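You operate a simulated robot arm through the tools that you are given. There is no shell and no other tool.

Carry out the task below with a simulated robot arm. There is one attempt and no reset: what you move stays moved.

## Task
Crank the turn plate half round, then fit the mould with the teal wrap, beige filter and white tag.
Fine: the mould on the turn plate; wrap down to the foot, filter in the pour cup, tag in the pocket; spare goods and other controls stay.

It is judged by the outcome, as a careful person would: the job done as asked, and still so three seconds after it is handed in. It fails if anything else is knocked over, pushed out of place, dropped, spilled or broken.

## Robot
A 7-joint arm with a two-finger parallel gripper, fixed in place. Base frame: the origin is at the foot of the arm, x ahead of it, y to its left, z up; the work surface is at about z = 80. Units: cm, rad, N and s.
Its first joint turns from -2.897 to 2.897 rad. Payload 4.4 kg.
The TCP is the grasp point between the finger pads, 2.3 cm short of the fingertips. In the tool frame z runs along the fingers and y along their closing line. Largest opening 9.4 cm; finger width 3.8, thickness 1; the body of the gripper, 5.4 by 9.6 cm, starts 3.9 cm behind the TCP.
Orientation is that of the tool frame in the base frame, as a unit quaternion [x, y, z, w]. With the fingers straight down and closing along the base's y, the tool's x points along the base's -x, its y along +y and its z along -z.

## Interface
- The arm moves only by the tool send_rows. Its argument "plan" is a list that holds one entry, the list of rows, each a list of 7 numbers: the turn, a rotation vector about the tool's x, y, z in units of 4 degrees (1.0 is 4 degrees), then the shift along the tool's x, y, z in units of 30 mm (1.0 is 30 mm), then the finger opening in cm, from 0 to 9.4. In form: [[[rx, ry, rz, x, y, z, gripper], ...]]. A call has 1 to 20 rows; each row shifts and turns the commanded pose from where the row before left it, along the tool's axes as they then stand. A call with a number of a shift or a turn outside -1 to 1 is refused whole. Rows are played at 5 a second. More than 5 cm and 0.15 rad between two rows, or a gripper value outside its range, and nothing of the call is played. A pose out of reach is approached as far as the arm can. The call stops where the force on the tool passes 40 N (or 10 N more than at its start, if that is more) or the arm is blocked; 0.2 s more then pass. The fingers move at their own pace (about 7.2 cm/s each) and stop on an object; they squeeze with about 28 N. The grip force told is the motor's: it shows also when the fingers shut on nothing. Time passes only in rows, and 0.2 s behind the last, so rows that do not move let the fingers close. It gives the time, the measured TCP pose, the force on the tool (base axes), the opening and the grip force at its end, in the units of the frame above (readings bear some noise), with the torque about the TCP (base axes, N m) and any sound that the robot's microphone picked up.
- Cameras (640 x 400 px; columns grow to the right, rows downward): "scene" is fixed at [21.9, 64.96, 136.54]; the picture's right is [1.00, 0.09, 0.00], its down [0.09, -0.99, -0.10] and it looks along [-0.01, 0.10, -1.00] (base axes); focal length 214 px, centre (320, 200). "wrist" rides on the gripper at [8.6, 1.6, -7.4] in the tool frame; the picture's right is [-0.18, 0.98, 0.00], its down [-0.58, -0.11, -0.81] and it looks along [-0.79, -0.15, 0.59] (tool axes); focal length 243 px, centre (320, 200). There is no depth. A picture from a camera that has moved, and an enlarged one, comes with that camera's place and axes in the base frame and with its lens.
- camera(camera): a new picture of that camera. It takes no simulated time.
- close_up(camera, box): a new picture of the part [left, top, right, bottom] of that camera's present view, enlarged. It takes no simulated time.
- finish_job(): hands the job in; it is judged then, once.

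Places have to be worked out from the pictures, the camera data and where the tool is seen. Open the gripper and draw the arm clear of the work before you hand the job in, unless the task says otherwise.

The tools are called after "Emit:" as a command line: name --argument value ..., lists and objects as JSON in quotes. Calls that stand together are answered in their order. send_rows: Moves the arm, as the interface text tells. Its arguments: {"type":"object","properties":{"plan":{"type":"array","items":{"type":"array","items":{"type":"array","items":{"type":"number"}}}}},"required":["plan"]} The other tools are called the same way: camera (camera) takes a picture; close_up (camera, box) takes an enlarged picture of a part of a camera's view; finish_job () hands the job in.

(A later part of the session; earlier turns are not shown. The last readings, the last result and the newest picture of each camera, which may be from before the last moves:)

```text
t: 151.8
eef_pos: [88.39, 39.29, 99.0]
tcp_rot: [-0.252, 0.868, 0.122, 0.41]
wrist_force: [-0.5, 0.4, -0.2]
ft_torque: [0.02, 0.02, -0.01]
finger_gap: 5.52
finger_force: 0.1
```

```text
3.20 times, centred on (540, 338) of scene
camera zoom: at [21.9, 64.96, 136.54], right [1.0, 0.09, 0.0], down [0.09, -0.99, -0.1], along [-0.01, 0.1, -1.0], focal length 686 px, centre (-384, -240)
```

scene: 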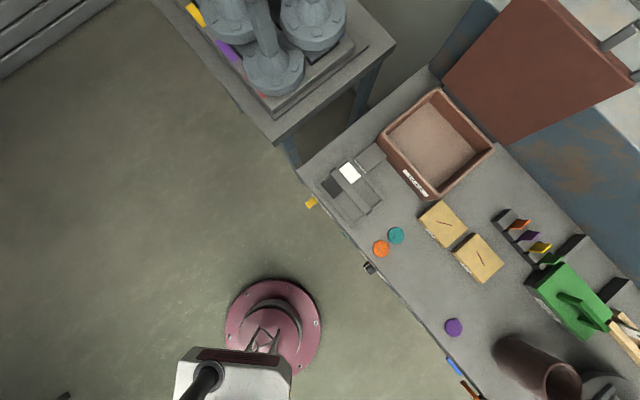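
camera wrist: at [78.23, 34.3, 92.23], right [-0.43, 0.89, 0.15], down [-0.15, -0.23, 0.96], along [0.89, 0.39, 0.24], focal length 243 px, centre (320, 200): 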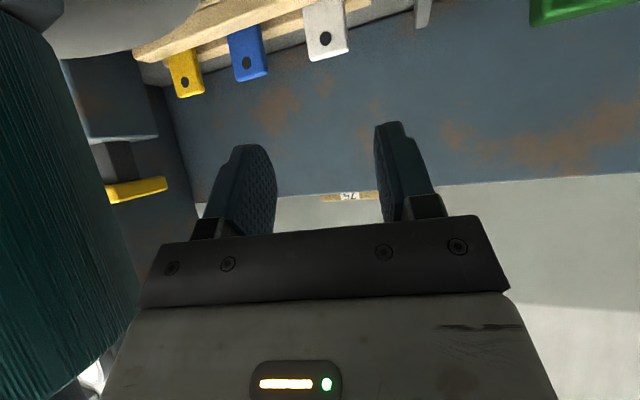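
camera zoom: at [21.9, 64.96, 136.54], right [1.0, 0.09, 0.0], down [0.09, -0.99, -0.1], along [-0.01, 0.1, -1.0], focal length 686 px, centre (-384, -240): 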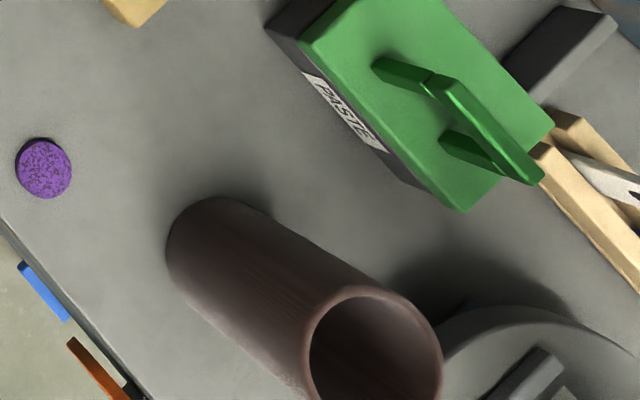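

The sleeve settled upright, displaced only ~0.2 cm. The camera housing extends about 2.5 cm beyond the lens, so I'll now go forward at height, clear of the sleeve, and come down on the tag from above.

Emit:
send_rows --plan '[[[0, 0, 0, -0.271, 0.032, 0.725, 5.5], [0, 0, 0, -0.271, 0.032, 0.725, 5.5], [0, 0, 0, -0.271, 0.032, 0.725, 5.5], [0, 0, 0, -0.271, 0.032, 0.725, 5.5], [0, 0, 0, 0, 0, 0, 5.5]]]'

Emit:
camera --camera "wrist"

Emit:
close_up --camera "wrist" --box '[220, 0, 420, 100]'

```text
t: 153.0
eef_pos: [95.61, 44.16, 95.79]
tcp_rot: [-0.252, 0.869, 0.122, 0.408]
wrist_force: [-0.2, 0.3, -0.5]
ft_torque: [0.0, 0.01, 0.0]
finger_gap: 5.49
finger_force: 0.0
```

```text
taken
camera wrist: at [85.33, 39.21, 94.01], right [-0.43, 0.89, 0.15], down [-0.15, -0.23, 0.96], along [0.89, 0.39, 0.24], focal length 243 px, centre (320, 200)
```

wrist: 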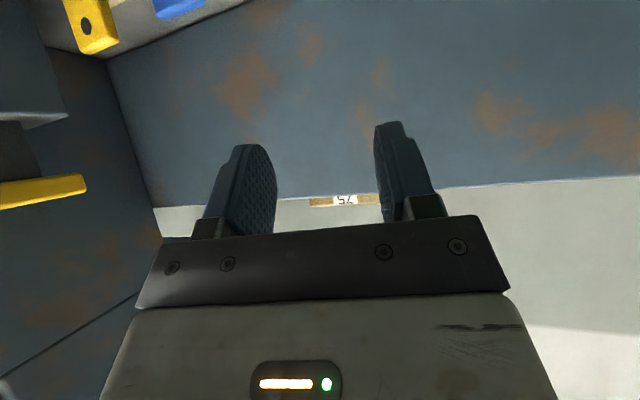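

```text
3.20 times, centred on (320, 50) of wrist
camera zoom: at [85.33, 39.21, 94.01], right [-0.43, 0.89, 0.15], down [-0.15, -0.23, 0.96], along [0.89, 0.39, 0.24], focal length 776 px, centre (320, 680)
```

zoom: 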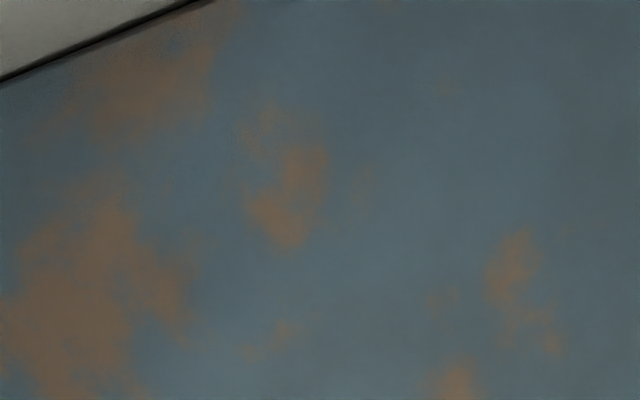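

Emit:
send_rows --plan '[[[0, 0, 0, 0.394, 0.024, 0.545, 5.5], [0, 0, 0, 0.394, 0.024, 0.545, 5.5], [0, 0, 0, 0.394, 0.024, 0.545, 5.5], [0, 0, 0, 0, 0, 0, 5.5]]]'

Emit:
camera --camera "wrist"

Emit:
close_up --camera "wrist" --box '[200, 0, 440, 240]'

```text
t: 154.0
eef_pos: [96.81, 45.18, 90.13]
tcp_rot: [-0.253, 0.868, 0.122, 0.41]
wrist_force: [0.5, 0.5, 0.8]
ft_torque: [0.03, 0.01, 0.02]
finger_gap: 5.5
finger_force: 0.0
```

```text
taken
camera wrist: at [86.54, 40.32, 88.16], right [-0.43, 0.89, 0.15], down [-0.15, -0.23, 0.96], along [0.89, 0.39, 0.24], focal length 243 px, centre (320, 200)
```

wrist: 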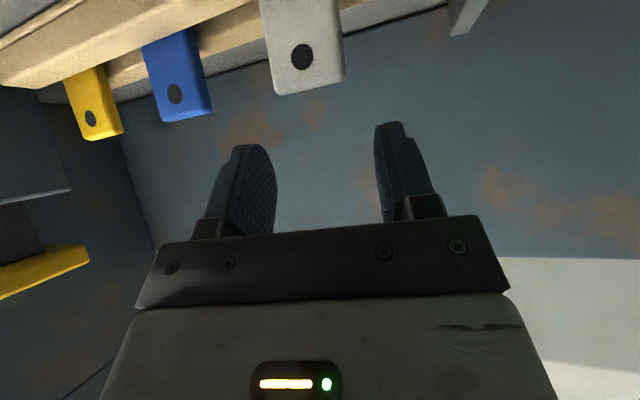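

```text
1.67 times, centred on (320, 120) of wrist
camera zoom: at [86.54, 40.32, 88.16], right [-0.43, 0.89, 0.15], down [-0.15, -0.23, 0.96], along [0.89, 0.39, 0.24], focal length 404 px, centre (320, 333)
```

zoom: 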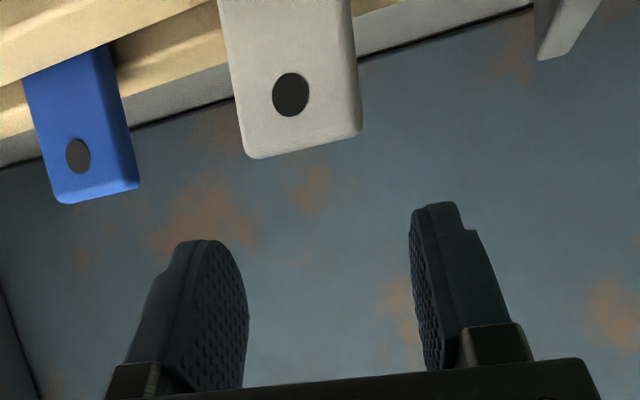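

The tag is centred between the fingers (within ~0.1 cm) and lies right below. Descending straight down in small steps.

Emit:
send_rows --plan '[[[0, 0, 0, 0.202, -0.001, 0.166, 5.5], [0, 0, 0, 0.202, -0.001, 0.166, 5.5], [0, 0, 0, 0.202, -0.001, 0.166, 5.5], [0, 0, 0, 0, 0, 0, 5.5]]]'

Emit:
close_up --camera "wrist" --box '[200, 0, 440, 240]'

```text
t: 155.0
eef_pos: [96.9, 45.13, 87.72]
tcp_rot: [-0.252, 0.868, 0.122, 0.409]
wrist_force: [-0.1, -0.5, -0.4]
ft_torque: [-0.03, 0.01, -0.02]
finger_gap: 5.5
finger_force: 0.1
```

```text
1.67 times, centred on (320, 120) of wrist
camera zoom: at [86.49, 40.31, 85.82], right [-0.43, 0.89, 0.15], down [-0.15, -0.23, 0.96], along [0.89, 0.39, 0.24], focal length 404 px, centre (320, 333)
```

zoom: 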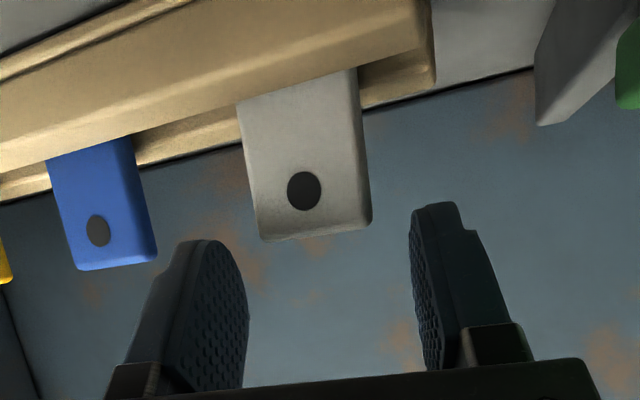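

Emit:
send_rows --plan '[[[0, 0, 0, 0.198, -0.001, 0.162, 5.5], [0, 0, 0, 0.198, -0.001, 0.162, 5.5], [0, 0, 0, 0.198, -0.001, 0.162, 5.5], [0, 0, 0, 0, 0, 0, 5.5]]]'

Emit:
close_up --camera "wrist" --box '[200, 0, 440, 240]'

```text
t: 156.0
eef_pos: [96.99, 45.28, 85.25]
tcp_rot: [-0.252, 0.869, 0.121, 0.409]
wrist_force: [0.9, -0.5, -0.3]
ft_torque: [0.01, -0.02, 0.01]
finger_gap: 5.51
finger_force: 0.0
```

```text
1.67 times, centred on (320, 120) of wrist
camera zoom: at [86.54, 40.47, 83.47], right [-0.43, 0.89, 0.15], down [-0.15, -0.23, 0.96], along [0.89, 0.39, 0.24], focal length 404 px, centre (320, 333)
```

zoom: 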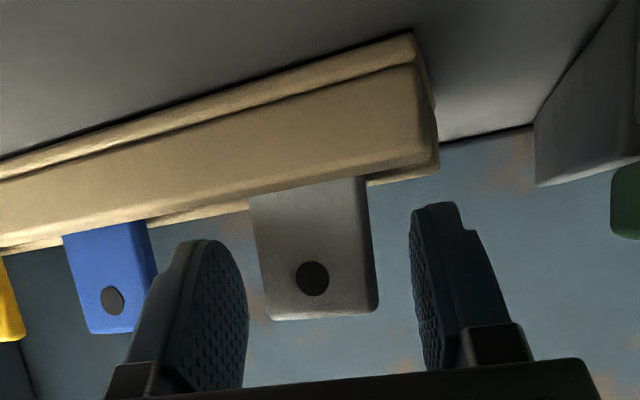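

The tag's hole is now almost at the grasp point. Closing on its side edges.

Emit:
send_rows --plan '[[[0, 0, 0, 0, 0, 0, 4], [0, 0, 0, 0, 0, 0, 2.8], [0, 0, 0, 0, 0, 0, 2.8], [0, 0, 0, 0, 0, 0, 2.8]]]'

Emit:
close_up --camera "wrist" --box '[200, 0, 440, 240]'

```text
t: 157.0
eef_pos: [96.89, 45.28, 85.37]
tcp_rot: [-0.252, 0.868, 0.122, 0.41]
wrist_force: [-0.4, 1.3, -0.1]
ft_torque: [0.02, 0.0, 0.02]
finger_gap: 3.32
finger_force: 28.0
```

```text
1.67 times, centred on (320, 120) of wrist
camera zoom: at [86.54, 40.47, 83.47], right [-0.43, 0.89, 0.15], down [-0.15, -0.23, 0.96], along [0.89, 0.39, 0.24], focal length 404 px, centre (320, 333)
```

zoom: 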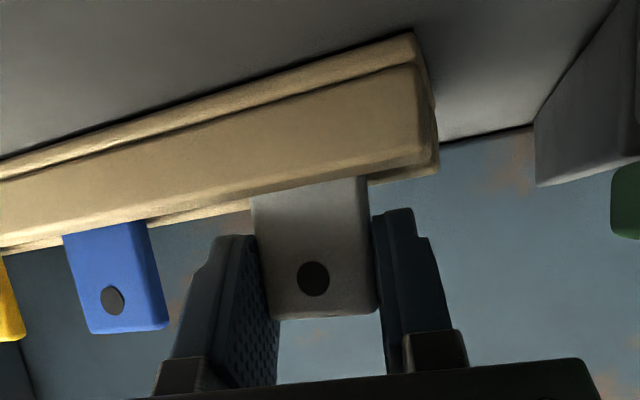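

Gripped at 3.32 cm. I lift straight up slowly and check that only the tag comes along.

Emit:
send_rows --plan '[[[0, 0, 0, -0.1, 0, -0.082, 2.8], [0, 0, 0, -0.15, 0, -0.123, 2.8], [0, 0, 0, -0.2, 0.001, -0.164, 2.8], [0, 0, 0, -0.25, 0.001, -0.205, 2.8], [0, 0, 0, -0.25, 0.001, -0.205, 2.8], [0, 0, 0, 0, 0, 0, 2.8]]]'

Emit:
camera --camera "wrist"

Emit:
close_up --camera "wrist" --box '[200, 0, 440, 240]'

```text
t: 158.4
eef_pos: [96.93, 45.38, 89.16]
tcp_rot: [-0.251, 0.868, 0.122, 0.411]
wrist_force: [0.0, -0.7, 0.2]
ft_torque: [-0.01, 0.0, 0.03]
finger_gap: 3.29
finger_force: 28.4
```

```text
taken
camera wrist: at [86.6, 40.53, 87.3], right [-0.43, 0.89, 0.15], down [-0.15, -0.23, 0.96], along [0.89, 0.39, 0.24], focal length 243 px, centre (320, 200)
```

wrist: 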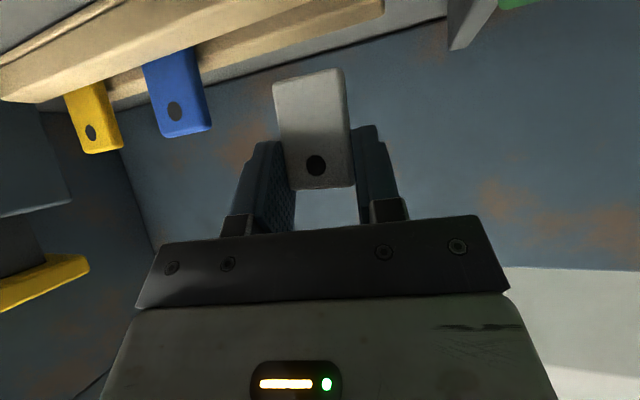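

```text
1.67 times, centred on (320, 120) of wrist
camera zoom: at [86.6, 40.53, 87.3], right [-0.43, 0.89, 0.15], down [-0.15, -0.23, 0.96], along [0.89, 0.39, 0.24], focal length 404 px, centre (320, 333)
```

zoom: 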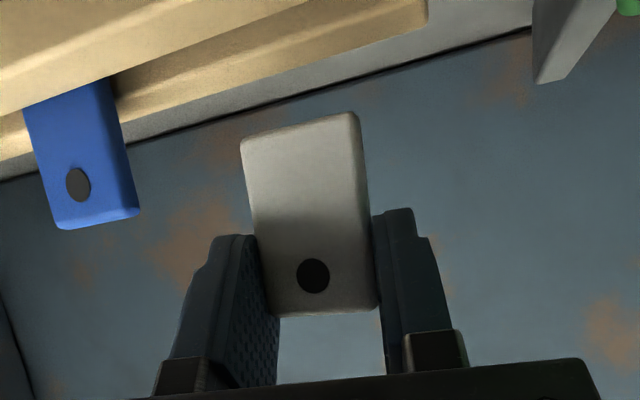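

The white tag came out cleanly (≈3.3 × 5 cm, ~2.5 cm protruding below the fingertips); the rack and other tags stayed. I lift further and retreat up and back around the mould's left side, high above the brown sleeve.

Emit:
send_rows --plan '[[[0, 0, 0, -0.688, 0.003, -0.564, 2.8], [0, 0, 0, -0.688, 0.003, -0.564, 2.8], [0, 0, 0, -0.688, 0.003, -0.564, 2.8], [0, 0, 0, 0.087, 0.068, -0.894, 2.8], [0, 0, 0, 0.087, 0.068, -0.894, 2.8], [0, 0, 0, 0.087, 0.068, -0.894, 2.8], [0, 0, 0, 0.087, 0.068, -0.894, 2.8], [0, 0, 0, 0.087, 0.068, -0.894, 2.8], [0, 0, 0, 0.087, 0.068, -0.894, 2.8], [0, 0, 0, 0.087, 0.068, -0.894, 2.8], [0, 0, 0, 0.087, 0.068, -0.894, 2.8], [0, 0, 0, 0.087, 0.068, -0.894, 2.8], [0, 0, 0, 0.087, 0.068, -0.894, 2.8], [0, 0, 0, 0, 0, 0, 2.8]]]'

Emit:
camera --camera "wrist"

Emit:
camera --camera "scene"

```text
t: 161.4
eef_pos: [77.15, 35.02, 112.21]
tcp_rot: [-0.252, 0.868, 0.122, 0.41]
wrist_force: [0.4, 0.3, 0.1]
ft_torque: [0.01, 0.0, -0.01]
finger_gap: 3.32
finger_force: 27.9
```

```text
taken
camera wrist: at [66.82, 30.07, 110.23], right [-0.43, 0.89, 0.15], down [-0.15, -0.23, 0.96], along [0.89, 0.39, 0.24], focal length 243 px, centre (320, 200)
```

wrist: 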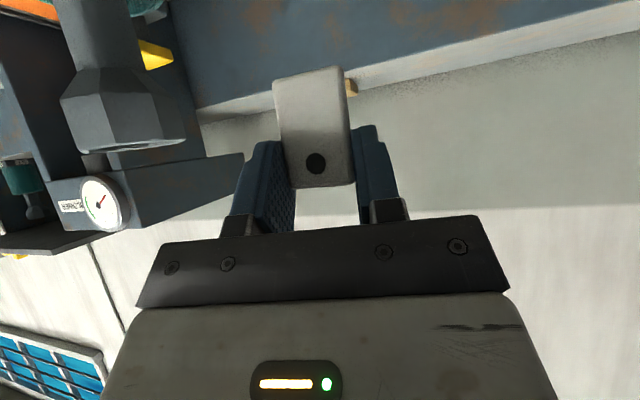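

```text
taken
```

scene: 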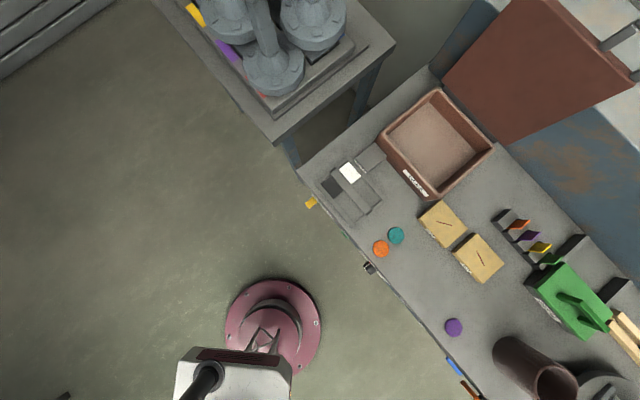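

Emit:
send_rows --plan '[[[0, 0, 0, 0.268, -0.83, -0.332, 2.8], [0, 0, 0, 0.268, -0.83, -0.332, 2.8], [0, 0, 0, 0.268, -0.83, -0.332, 2.8], [0, 0, 0, 0.268, -0.83, -0.332, 2.8], [0, 0, 0, 0.268, -0.83, -0.332, 2.8], [0, 0, 0, 0.268, -0.83, -0.332, 2.8], [0, 0, 0, 0.268, -0.83, -0.332, 2.8], [-0.6, 0.003, -0.49, 0, 0, 0, 2.8], [-0.6, 0.003, -0.49, 0, 0, 0, 2.8], [0, 0, 0, 0, 0, 0, 2.8]]]'

Emit:
camera --camera "wrist"

```text
t: 163.6
eef_pos: [78.9, 15.29, 112.12]
tcp_rot: [-0.3, 0.853, 0.145, 0.402]
wrist_force: [0.0, -0.2, 0.3]
ft_torque: [-0.01, 0.01, 0.03]
finger_gap: 3.31
finger_force: 27.6
```

```text
taken
camera wrist: at [69.21, 9.38, 110.21], right [-0.52, 0.84, 0.15], down [-0.13, -0.25, 0.96], along [0.84, 0.48, 0.24], focal length 243 px, centre (320, 200)
```

wrist: 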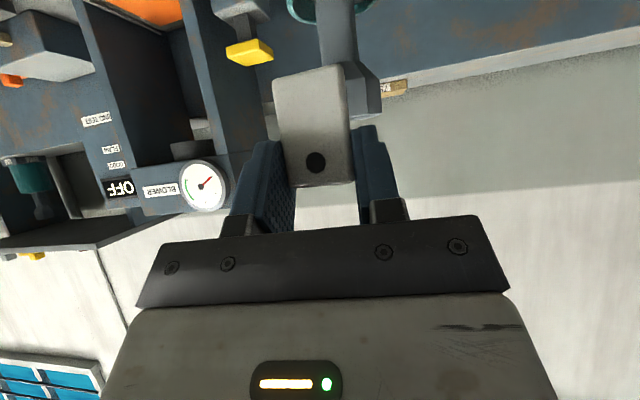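

Emit:
send_rows --plan '[[[0, 0, 0, 0.73, -0.006, 0.6, 2.8], [0, 0, 0, 0.73, -0.006, 0.6, 2.8], [0, 0, 0, 0.73, -0.006, 0.6, 2.8], [0, 0, 0, 0.73, -0.006, 0.6, 2.8], [0, 0, 0, 0.73, -0.006, 0.6, 2.8], [0, 0, 0, 0.5, -0.004, 0.41, 2.8], [0, 0, 0, 0, 0, 0, 2.8]]]'

Emit:
camera --camera "wrist"

Emit:
close_up --camera "wrist" --box '[240, 0, 440, 200]'

```text
t: 165.2
eef_pos: [78.89, 15.28, 96.13]
tcp_rot: [-0.298, 0.854, 0.143, 0.402]
wrist_force: [0.3, 0.7, -0.4]
ft_torque: [0.03, 0.0, 0.05]
finger_gap: 3.28
finger_force: 28.3
```

```text
taken
camera wrist: at [69.18, 9.25, 94.19], right [-0.52, 0.84, 0.15], down [-0.13, -0.25, 0.96], along [0.84, 0.48, 0.24], focal length 243 px, centre (320, 200)
```

wrist: 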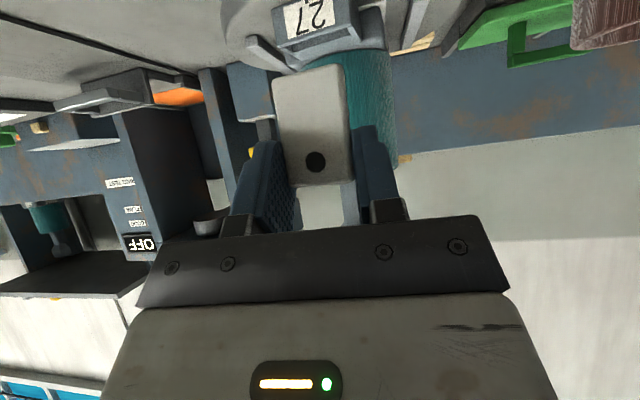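

```text
2.00 times, centred on (340, 100) of wrist
camera zoom: at [69.18, 9.25, 94.19], right [-0.52, 0.84, 0.15], down [-0.13, -0.25, 0.96], along [0.84, 0.48, 0.24], focal length 485 px, centre (280, 400)
```

zoom: 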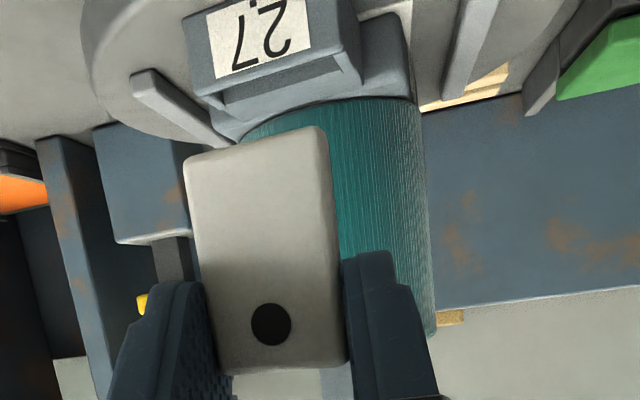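

I can see the pocket and the wrap past the tag. By the pictures, the tag's lower edge must move (6.2, 5.15) cm to be over the slot centre (85.6, 20.6). I move there at this height first.

Emit:
send_rows --plan '[[[0, 0, 0, -0.4275, 0.0125, 0.519, 2.8], [0, 0, 0, -0.4275, 0.0125, 0.519, 2.8], [0, 0, 0, -0.4275, 0.0125, 0.519, 2.8], [0, 0, 0, -0.4275, 0.0125, 0.519, 2.8], [0, 0, 0, 0, 0, 0, 2.8]]]'

Emit:
camera --camera "wrist"

Emit:
close_up --camera "wrist" --box '[240, 0, 440, 200]'

```text
t: 166.4
eef_pos: [85.03, 20.67, 96.05]
tcp_rot: [-0.299, 0.853, 0.145, 0.402]
wrist_force: [0.1, 0.3, -0.6]
ft_torque: [0.0, 0.0, 0.05]
finger_gap: 3.29
finger_force: 28.2
```

```text
taken
camera wrist: at [75.25, 14.66, 94.18], right [-0.52, 0.84, 0.15], down [-0.13, -0.25, 0.96], along [0.84, 0.48, 0.24], focal length 243 px, centre (320, 200)
```

wrist: 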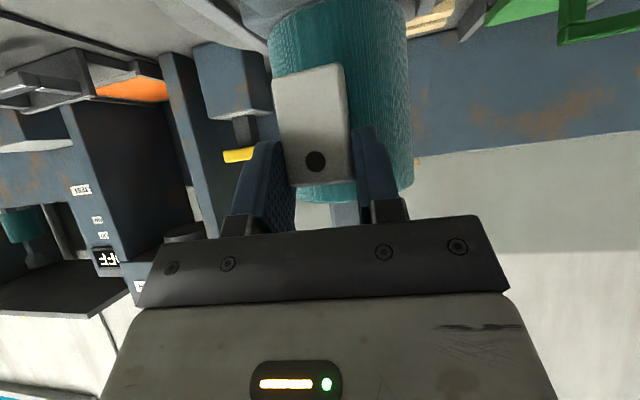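

```text
2.00 times, centred on (340, 100) of wrist
camera zoom: at [75.25, 14.66, 94.18], right [-0.52, 0.84, 0.15], down [-0.13, -0.25, 0.96], along [0.84, 0.48, 0.24], focal length 485 px, centre (280, 400)
```

zoom: 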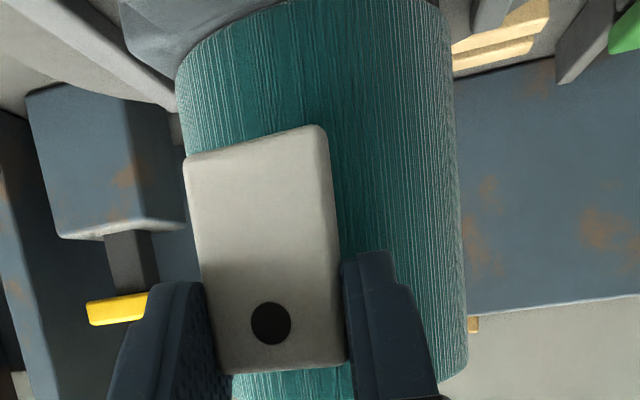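

Emit:
send_rows --plan '[[[0, 0, 0, 0.269, -0.034, 0.214, 2.8], [0, 0, 0, 0.269, -0.034, 0.214, 2.8], [0, 0, 0, 0.269, -0.034, 0.214, 2.8], [0, 0, 0, 0, 0, 0, 2.8]]]'

Emit:
camera --camera "wrist"

Emit:
close_up --camera "wrist" --box '[240, 0, 440, 200]'

```text
t: 167.4
eef_pos: [85.22, 20.31, 92.76]
tcp_rot: [-0.298, 0.853, 0.144, 0.402]
wrist_force: [-1.3, 0.8, -0.4]
ft_torque: [0.0, -0.01, 0.01]
finger_gap: 3.31
finger_force: 28.2
```

```text
taken
camera wrist: at [75.44, 14.32, 91.0], right [-0.52, 0.84, 0.15], down [-0.13, -0.25, 0.96], along [0.84, 0.48, 0.24], focal length 243 px, centre (320, 200)
```

wrist: 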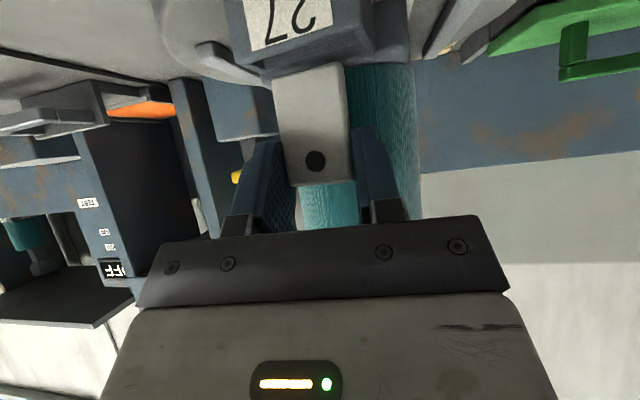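

```text
2.00 times, centred on (340, 100) of wrist
camera zoom: at [75.44, 14.32, 91.0], right [-0.52, 0.84, 0.15], down [-0.13, -0.25, 0.96], along [0.84, 0.48, 0.24], focal length 485 px, centre (280, 400)
```

zoom: 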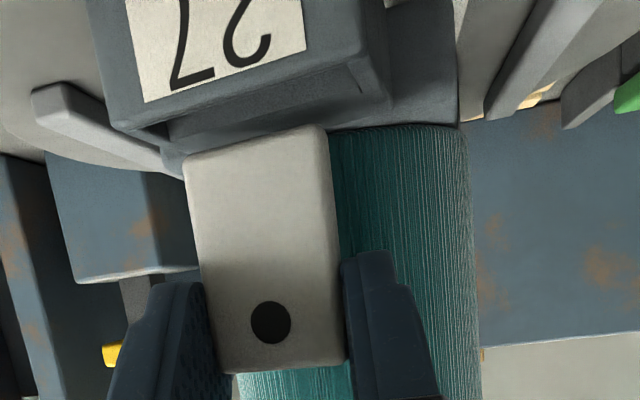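

Emit:
close_up --camera "wrist" --box '[220, 0, 360, 90]'

```text
4.44 times, centred on (290, 45) of wrist
camera zoom: at [75.44, 14.32, 91.0], right [-0.52, 0.84, 0.15], down [-0.13, -0.25, 0.96], along [0.84, 0.48, 0.24], focal length 1078 px, centre (453, 889)
```

zoom: 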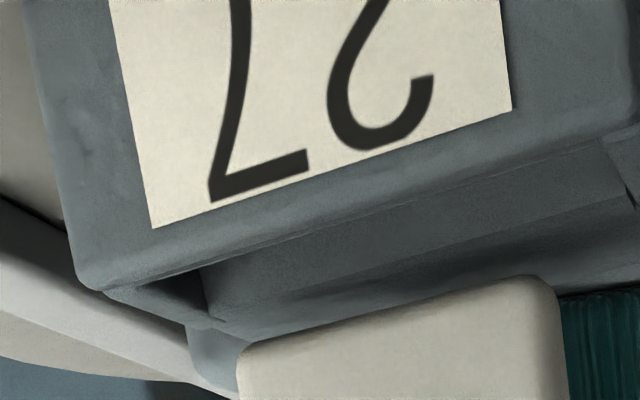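

The tag's edge is parallel to the slot and laterally centred. I bias it 0.2 cm toward the robot to sit mid-slot and lower in small steps with force checks.

Emit:
send_rows --plan '[[[0, 0, 0, 0.042, -0.007, -0.05, 2.8], [0, 0, 0, 0.129, -0.001, 0.106, 2.8], [0, 0, 0, 0.129, -0.001, 0.106, 2.8], [0, 0, 0, 0, 0, 0, 2.8]]]'

Emit:
close_up --camera "wrist" --box '[220, 0, 360, 90]'

```text
t: 168.4
eef_pos: [85.12, 20.11, 92.05]
tcp_rot: [-0.299, 0.853, 0.145, 0.403]
wrist_force: [2.0, 6.8, 18.5]
ft_torque: [0.51, -0.16, 0.09]
finger_gap: 3.31
finger_force: 28.9
```

```text
4.44 times, centred on (290, 45) of wrist
camera zoom: at [75.33, 14.13, 90.03], right [-0.52, 0.84, 0.15], down [-0.13, -0.25, 0.96], along [0.84, 0.48, 0.24], focal length 1078 px, centre (453, 889)
```

zoom: 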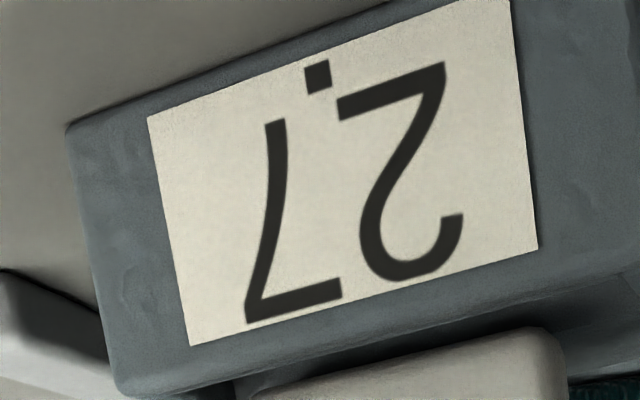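

Contact (18 N); the torque places it at the tag's rear lower edge, so it is catching the block behind the slot. I lift, shift 0.4 cm toward the robot and try again.

Emit:
send_rows --plan '[[[0, 0, 0, -0.154, 0, -0.127, 2.8], [0, 0, 0, 0.0843, -0.0149, -0.1024, 2.8], [0, 0, 0, 0, 0, 0, 2.8]]]'

Emit:
send_rows --plan '[[[0, 0, 0, 0.09, -0.001, 0.074, 2.8], [0, 0, 0, 0.09, -0.001, 0.074, 2.8], [0, 0, 0, 0, 0, 0, 2.8]]]'

Emit:
close_up --camera "wrist" --box '[220, 0, 380, 120]'

```text
t: 169.2
eef_pos: [84.82, 19.81, 92.5]
tcp_rot: [-0.298, 0.854, 0.144, 0.402]
wrist_force: [0.2, -1.0, -1.0]
ft_torque: [0.02, -0.02, -0.02]
finger_gap: 3.29
finger_force: 27.4
```

```text
t: 170.0
eef_pos: [84.79, 19.92, 91.8]
tcp_rot: [-0.299, 0.854, 0.144, 0.402]
wrist_force: [-0.5, 0.4, 1.0]
ft_torque: [0.04, -0.02, -0.03]
finger_gap: 3.3
finger_force: 28.1
```

```text
3.33 times, centred on (300, 60) of wrist
camera zoom: at [75.03, 13.93, 89.95], right [-0.52, 0.84, 0.15], down [-0.13, -0.25, 0.96], along [0.84, 0.48, 0.24], focal length 809 px, centre (387, 667)
```

zoom: 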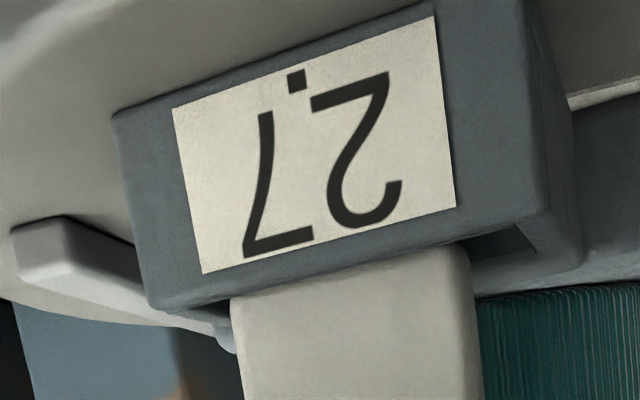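

No contact now at the same depth. Lowering further in small steps.

Emit:
send_rows --plan '[[[0, 0, 0, 0.077, -0.001, 0.0636, 2.8], [0, 0, 0, 0.077, -0.001, 0.0636, 2.8], [0, 0, 0, 0, 0, 0, 2.8]]]'

Emit:
close_up --camera "wrist" --box '[220, 0, 380, 120]'

```text
t: 170.8
eef_pos: [84.81, 19.76, 91.08]
tcp_rot: [-0.299, 0.853, 0.145, 0.402]
wrist_force: [-0.9, -0.6, -0.3]
ft_torque: [0.0, -0.01, 0.03]
finger_gap: 3.32
finger_force: 27.7
```

```text
3.33 times, centred on (300, 60) of wrist
camera zoom: at [75.07, 13.87, 89.29], right [-0.52, 0.84, 0.15], down [-0.13, -0.25, 0.96], along [0.84, 0.48, 0.24], focal length 809 px, centre (387, 667)
```

zoom: 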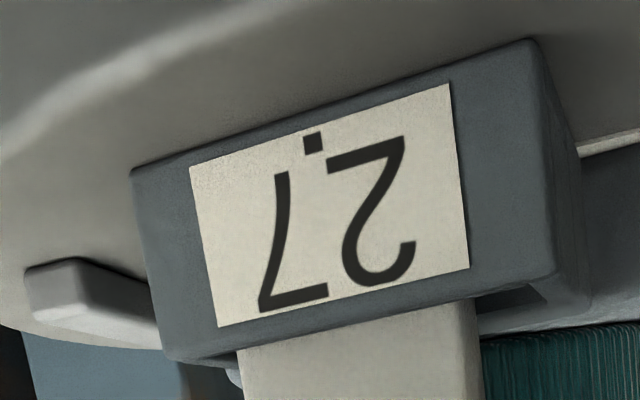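

The front wall now hides the tag's lower edge, so it is entering the slot with no contact force. Lowering on.

Emit:
send_rows --plan '[[[0, 0, 0, 0.077, -0.001, 0.0636, 2.8], [0, 0, 0, 0.077, -0.001, 0.0636, 2.8], [0, 0, 0, 0, 0, 0, 2.8]]]'

Emit:
close_up --camera "wrist" --box '[200, 0, 440, 200]'

```text
t: 171.6
eef_pos: [84.77, 19.95, 90.72]
tcp_rot: [-0.299, 0.854, 0.144, 0.402]
wrist_force: [2.2, 1.7, 0.6]
ft_torque: [0.09, -0.04, 0.02]
finger_gap: 3.32
finger_force: 27.9
```

```text
2.00 times, centred on (320, 100) of wrist
camera zoom: at [75.0, 13.89, 88.72], right [-0.52, 0.84, 0.15], down [-0.13, -0.25, 0.96], along [0.84, 0.48, 0.24], focal length 485 px, centre (320, 400)
```

zoom: 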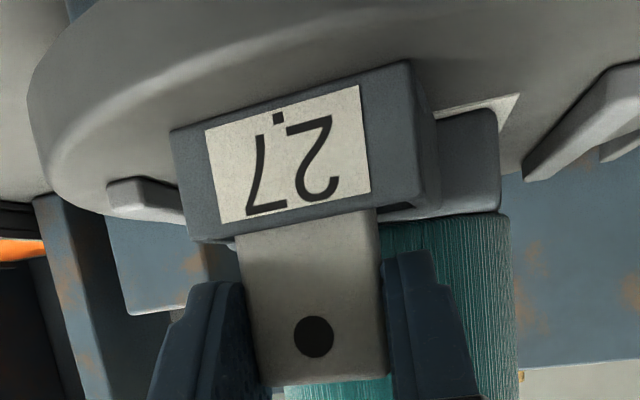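

The tag sits behind the front wall, lightly brushing it. I ease 0.1 cm back and lower a little more.

Emit:
send_rows --plan '[[[0, 0, 0, -0.021, 0.004, 0.026, 2.8], [0, 0, 0, 0.064, -0.001, 0.053, 2.8], [0, 0, 0, 0.064, -0.001, 0.053, 2.8], [0, 0, 0, 0, 0, 0, 2.8]]]'

Emit:
close_up --camera "wrist" --box '[200, 0, 440, 200]'

```text
t: 172.6
eef_pos: [84.93, 20.07, 90.22]
tcp_rot: [-0.299, 0.853, 0.144, 0.403]
wrist_force: [-5.5, -3.1, 17.9]
ft_torque: [-0.33, -0.11, 0.06]
finger_gap: 3.29
finger_force: 28.1
```

```text
2.00 times, centred on (320, 100) of wrist
camera zoom: at [75.16, 14.01, 88.31], right [-0.52, 0.84, 0.15], down [-0.13, -0.25, 0.96], along [0.84, 0.48, 0.24], focal length 485 px, centre (320, 400)
```

zoom: 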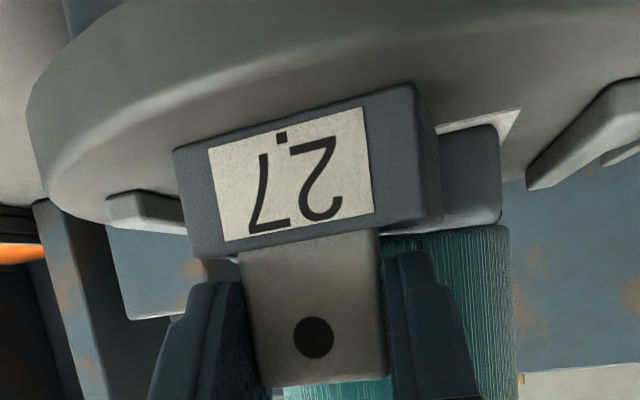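

Contact of 18 N: either the tag is at the pocket's bottom or a fingertip is at the wall; the tag is ~1.6–2 cm inside. I relieve the force and then release.

Emit:
send_rows --plan '[[[0, 0, 0, -0.03, -0.003, -0.055, 2.8], [0, 0, 0, 0, 0, 0, 2.8]]]'

```text
t: 173.2
eef_pos: [84.89, 19.84, 90.13]
tcp_rot: [-0.299, 0.853, 0.144, 0.402]
wrist_force: [2.1, 5.0, 5.9]
ft_torque: [0.04, -0.19, 0.09]
finger_gap: 3.28
finger_force: 27.5
```

Emit:
send_rows --plan '[[[0, 0, 0, -0.008, 0, -0.006, 3.6], [0, 0, 0, 0, 0, 0, 4.2], [0, 0, 0, 0, 0, 0, 4.6], [0, 0, 0, 0, 0, 0, 4.6]]]'

Emit:
camera --camera "wrist"

Emit:
close_up --camera "wrist" --box '[200, 0, 440, 200]'

```text
t: 174.2
eef_pos: [84.87, 19.87, 90.37]
tcp_rot: [-0.298, 0.853, 0.144, 0.402]
wrist_force: [-0.7, -1.9, -2.1]
ft_torque: [-0.12, 0.1, -0.07]
finger_gap: 3.83
finger_force: 0.1
```

```text
taken
camera wrist: at [75.01, 13.86, 88.4], right [-0.52, 0.84, 0.15], down [-0.13, -0.25, 0.96], along [0.84, 0.48, 0.24], focal length 243 px, centre (320, 200)
```

wrist: 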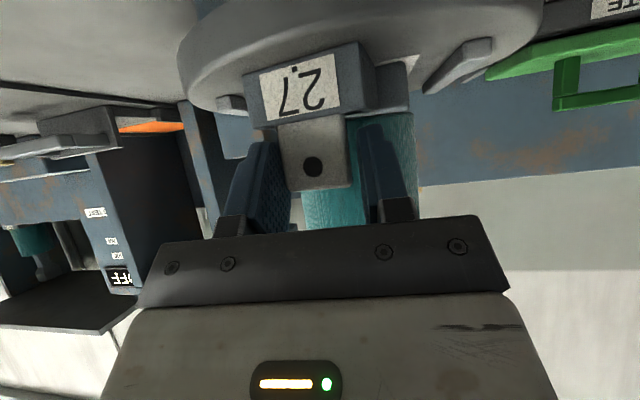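

```text
2.00 times, centred on (320, 100) of wrist
camera zoom: at [75.01, 13.86, 88.4], right [-0.52, 0.84, 0.15], down [-0.13, -0.25, 0.96], along [0.84, 0.48, 0.24], focal length 485 px, centre (320, 400)
```

zoom: 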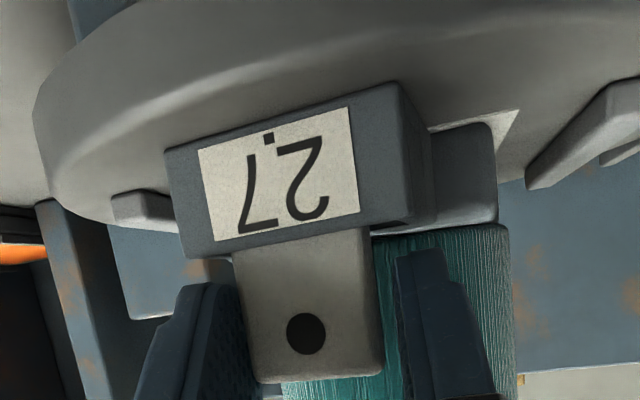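

Emit:
send_rows --plan '[[[0, 0, 0, 0, 0, 0, 4.6], [0, 0, 0, 0, 0, 0, 4.6], [0, 0, 0, 0, 0, 0, 4.6]]]'

Emit:
close_up --camera "wrist" --box '[200, 0, 440, 200]'

```text
t: 175.0
eef_pos: [84.76, 19.9, 90.29]
tcp_rot: [-0.299, 0.853, 0.145, 0.402]
wrist_force: [0.4, -0.1, -0.3]
ft_torque: [-0.02, -0.03, 0.0]
finger_gap: 4.59
finger_force: 0.1
```

```text
2.00 times, centred on (320, 100) of wrist
camera zoom: at [75.03, 13.88, 88.44], right [-0.52, 0.84, 0.15], down [-0.13, -0.25, 0.96], along [0.84, 0.48, 0.24], focal length 485 px, centre (320, 400)
```

zoom: 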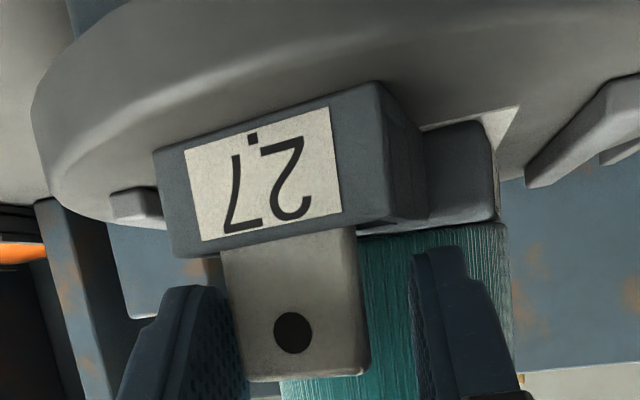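

Opening made one fingertip push the pocket's side wall, and the mould slid about 0.4 cm on the plate; it is still seated and forces are now zero. I'll lift straight up slowly, watching that the tag stays.

Emit:
send_rows --plan '[[[0, 0, 0, -0.04, 0, -0.033, 4.5], [0, 0, 0, -0.08, 0, -0.066, 4.5], [0, 0, 0, -0.1, 0, -0.082, 4.5], [0, 0, 0, -0.1, 0, -0.082, 4.5], [0, 0, 0, 0, 0, 0, 4.5]]]'

Emit:
close_up --camera "wrist" --box '[200, 0, 440, 200]'

```text
t: 176.2
eef_pos: [84.66, 19.77, 91.38]
tcp_rot: [-0.299, 0.853, 0.145, 0.402]
wrist_force: [-0.4, -0.9, -1.2]
ft_torque: [0.01, -0.03, 0.01]
finger_gap: 4.48
finger_force: 0.0
```

```text
2.00 times, centred on (320, 100) of wrist
camera zoom: at [74.95, 13.84, 89.63], right [-0.52, 0.84, 0.15], down [-0.13, -0.25, 0.96], along [0.84, 0.48, 0.24], focal length 485 px, centre (320, 400)
```

zoom: 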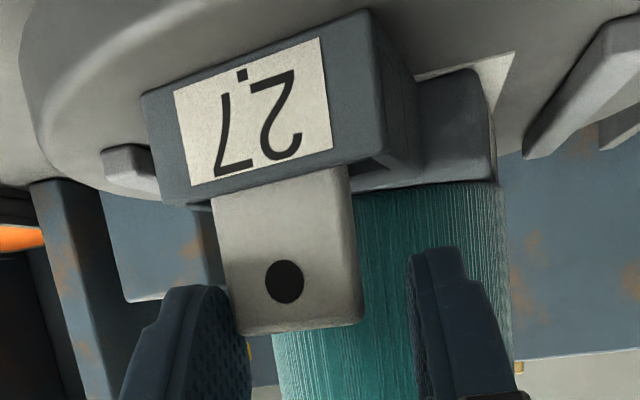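

The tag stays in the pocket. I continue straight up until clear of it, then retreat and inspect.

Emit:
send_rows --plan '[[[0, 0, 0, -0.15, 0, -0.124, 4.5], [0, 0, 0, -0.2, 0, -0.165, 4.5], [0, 0, 0, -0.3, 0, -0.247, 4.5], [0, 0, 0, -0.4, 0, -0.33, 4.5], [0, 0, 0, 0, 0, 0, 4.5], [0, 0, 0, 0.3, 0, -0.6, 4.5], [0, 0, 0, 0.3, 0, -0.6, 4.5], [0, 0, 0, 0.3, 0, -0.6, 4.5], [0, 0, 0, 0.3, 0, -0.6, 4.5], [0, 0, 0, 0, 0, 0, 4.5]]]'

Emit:
camera --camera "wrist"

Emit:
close_up --camera "wrist" --box '[220, 0, 440, 180]'

Emit:
close_up --camera "scene" --box '[540, 330, 640, 400]'

```text
t: 178.4
eef_pos: [78.63, 14.76, 97.49]
tcp_rot: [-0.298, 0.853, 0.144, 0.402]
wrist_force: [0.1, 0.9, 0.2]
ft_torque: [0.0, 0.0, 0.0]
finger_gap: 4.49
finger_force: 0.1
```

```text
taken
camera wrist: at [68.91, 8.77, 95.53], right [-0.52, 0.84, 0.15], down [-0.13, -0.25, 0.96], along [0.84, 0.48, 0.24], focal length 243 px, centre (320, 200)
```

wrist: 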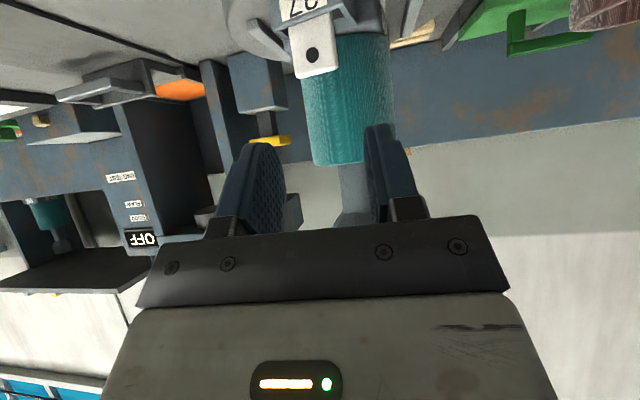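

```text
2.22 times, centred on (330, 90) of wrist
camera zoom: at [68.91, 8.77, 95.53], right [-0.52, 0.84, 0.15], down [-0.13, -0.25, 0.96], along [0.84, 0.48, 0.24], focal length 539 px, centre (298, 444)
```

zoom: 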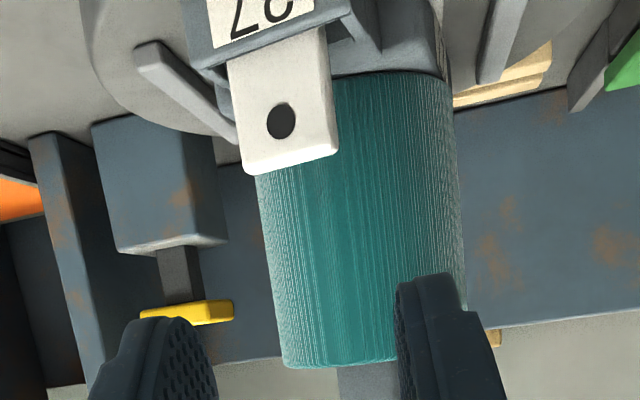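

```text
5.71 times, centred on (590, 365) of scene
camera zoom: at [21.9, 64.96, 136.54], right [1.0, 0.09, 0.0], down [0.09, -0.99, -0.1], along [-0.01, 0.1, -1.0], focal length 1226 px, centre (-1223, -743)
```

zoom: 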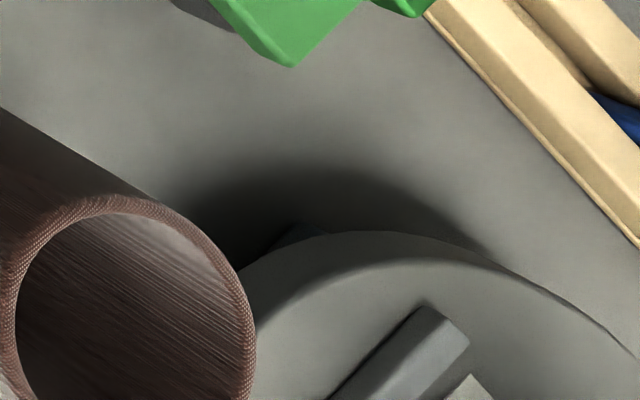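

Emit:
close_up --camera "scene" --box '[560, 350, 640, 400]'

Emit:
close_up --camera "wrist" --box '[260, 0, 380, 80]'

```text
8.00 times, centred on (600, 375) of scene
camera zoom: at [21.9, 64.96, 136.54], right [1.0, 0.09, 0.0], down [0.09, -0.99, -0.1], along [-0.01, 0.1, -1.0], focal length 1716 px, centre (-1920, -1200)
```

zoom: 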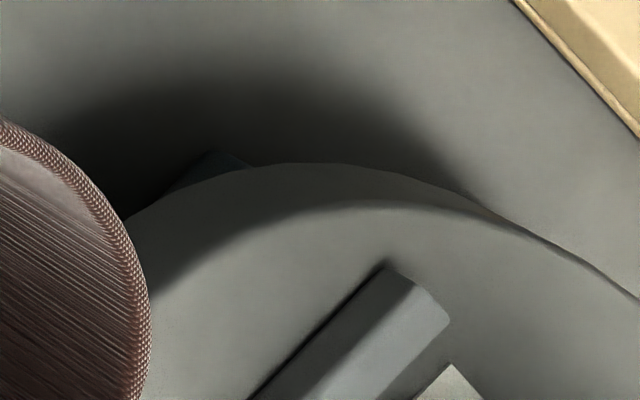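

```text
5.00 times, centred on (320, 40) of wrist
camera zoom: at [68.91, 8.77, 95.53], right [-0.52, 0.84, 0.15], down [-0.13, -0.25, 0.96], along [0.84, 0.48, 0.24], focal length 1213 px, centre (320, 1000)
```

zoom: 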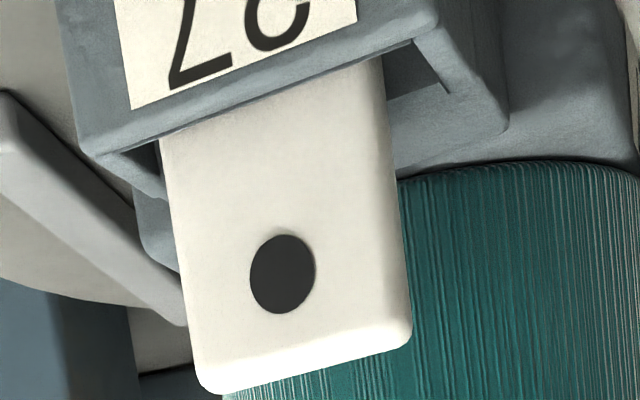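

The plate is still exactly at half turn, the tag stands in the pocket (2 cm deep, on its floor), and the wrap sits on the foot. I open the gripper and draw back up and away, then do a final inspection.

Emit:
send_rows --plan '[[[0, 0, 0, 0, 0, -0.8, 5], [0, 0, 0, 0, 0, -0.9, 6], [0, 0, 0, 0, 0, -0.9, 7], [0, 0, 0, 0, 0, -0.9, 8], [0, 0, 0, 0, 0, -0.9, 8], [0, 0, 0, 0, 0, -0.9, 8], [0, 0, 0, 0, 0, -0.9, 8], [0, 0, 0, -0.5, 0, -0.4, 8], [0, 0, 0, -0.5, 0, -0.4, 8], [0, 0, 0, -0.5, 0, -0.4, 8], [0, 0, 0, 0, 0, 0, 8]]]'

Emit:
camera --camera "wrist"

Emit:
camera --camera "scene"

```text
t: 180.8
eef_pos: [67.59, 5.87, 115.29]
tcp_rot: [-0.299, 0.853, 0.145, 0.402]
wrist_force: [0.1, -0.2, -0.1]
ft_torque: [0.0, -0.04, 0.02]
finger_gap: 8.0
finger_force: 0.0
```

```text
taken
camera wrist: at [57.87, -0.08, 113.25], right [-0.52, 0.84, 0.15], down [-0.13, -0.25, 0.96], along [0.84, 0.48, 0.24], focal length 243 px, centre (320, 200)
```

wrist: 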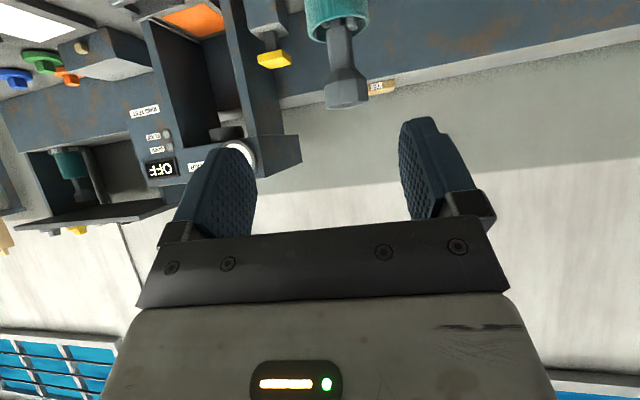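

```text
taken
```

scene: 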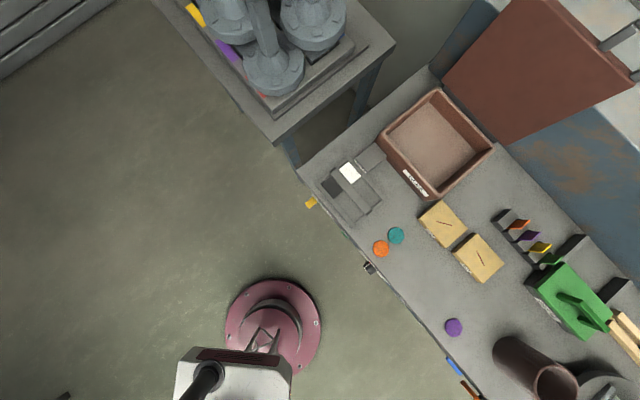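

I tilt the camera down to take a last look at the whole mould from here.

Emit:
send_rows --plan '[[[0, 1, 0, 0, 0, 0, 8], [0, 1, 0, 0, 0, 0, 8], [0, 1, 0, 0, 0, 0, 8], [0, 1, 0, 0, 0, 0, 8], [0, 1, 0, 0, 0, 0, 8], [0, 1, 0, 0, 0, 0, 8], [0, 0, 0, 0, 0, 0, 8]]]'

Emit:
camera --camera "wrist"

Emit:
close_up --camera "wrist" --box '[260, 0, 420, 130]'

```text
t: 182.4
eef_pos: [67.63, 5.9, 115.03]
tcp_rot: [-0.321, 0.919, 0.079, 0.216]
wrist_force: [-0.7, 0.2, 0.6]
ft_torque: [-0.01, -0.01, -0.01]
finger_gap: 8.0
finger_force: 0.0
```

```text
taken
camera wrist: at [58.0, 0.03, 117.87], right [-0.49, 0.87, 0.09], down [0.2, 0.01, 0.98], along [0.85, 0.49, -0.18], focal length 243 px, centre (320, 200)
```

wrist: 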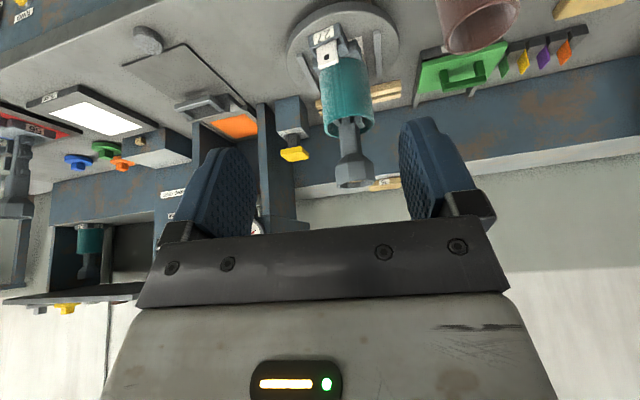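

```text
3.08 times, centred on (340, 65) of wrist
camera zoom: at [58.0, 0.03, 117.87], right [-0.49, 0.87, 0.09], down [0.2, 0.01, 0.98], along [0.85, 0.49, -0.18], focal length 746 px, centre (258, 615)
```

zoom: 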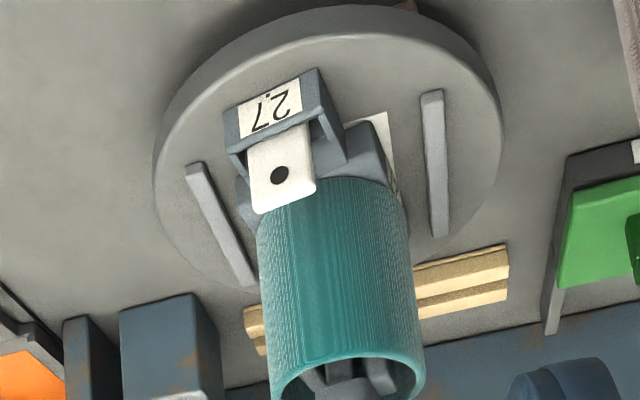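

Emit:
close_up --camera "wrist" --box '[310, 120, 400, 200]'

Emit:
close_up --camera "scene" --box '[440, 275, 640, 400]'

Emit:
close_up --camera "wrist" --box '[400, 0, 560, 100]'

```text
5.00 times, centred on (355, 160) of wrist
camera zoom: at [58.0, 0.03, 117.87], right [-0.49, 0.87, 0.09], down [0.2, 0.01, 0.98], along [0.85, 0.49, -0.18], focal length 1213 px, centre (145, 400)
```

zoom: 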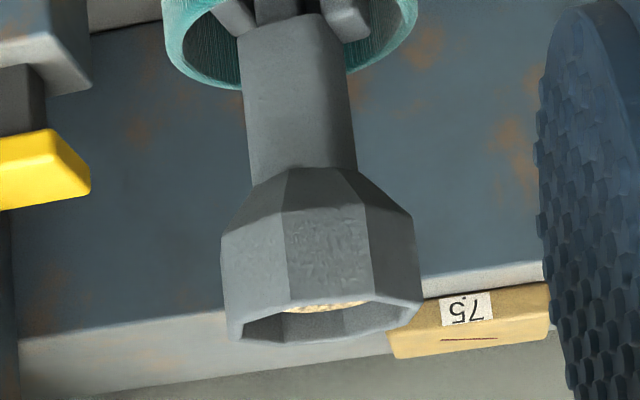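

```text
3.20 times, centred on (540, 338) of scene
camera zoom: at [21.9, 64.96, 136.54], right [1.0, 0.09, 0.0], down [0.09, -0.99, -0.1], along [-0.01, 0.1, -1.0], focal length 686 px, centre (-384, -240)
```

zoom: 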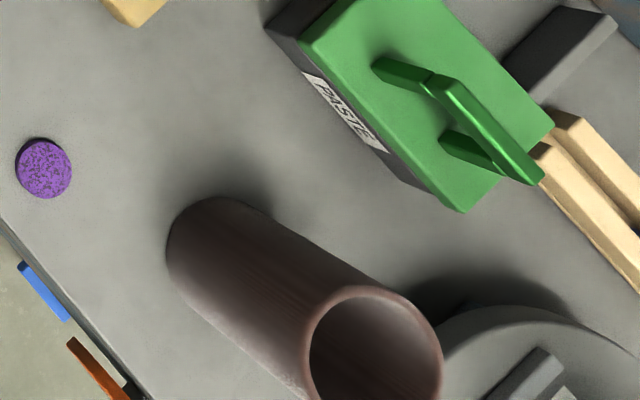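

```text
4.00 times, centred on (480, 50) of wrist
camera zoom: at [58.0, 0.03, 117.87], right [-0.49, 0.87, 0.09], down [0.2, 0.01, 0.98], along [0.85, 0.49, -0.18], focal length 970 px, centre (-320, 800)
```

zoom: 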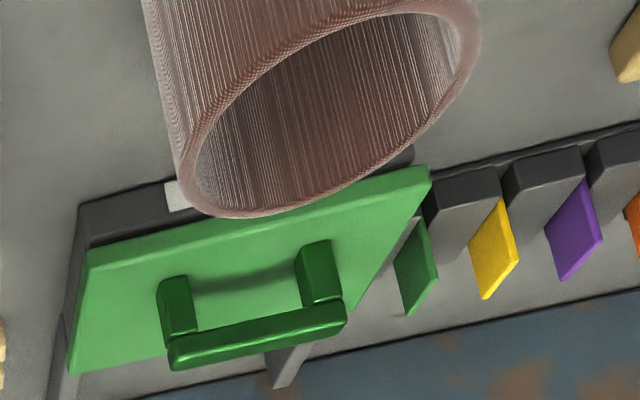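

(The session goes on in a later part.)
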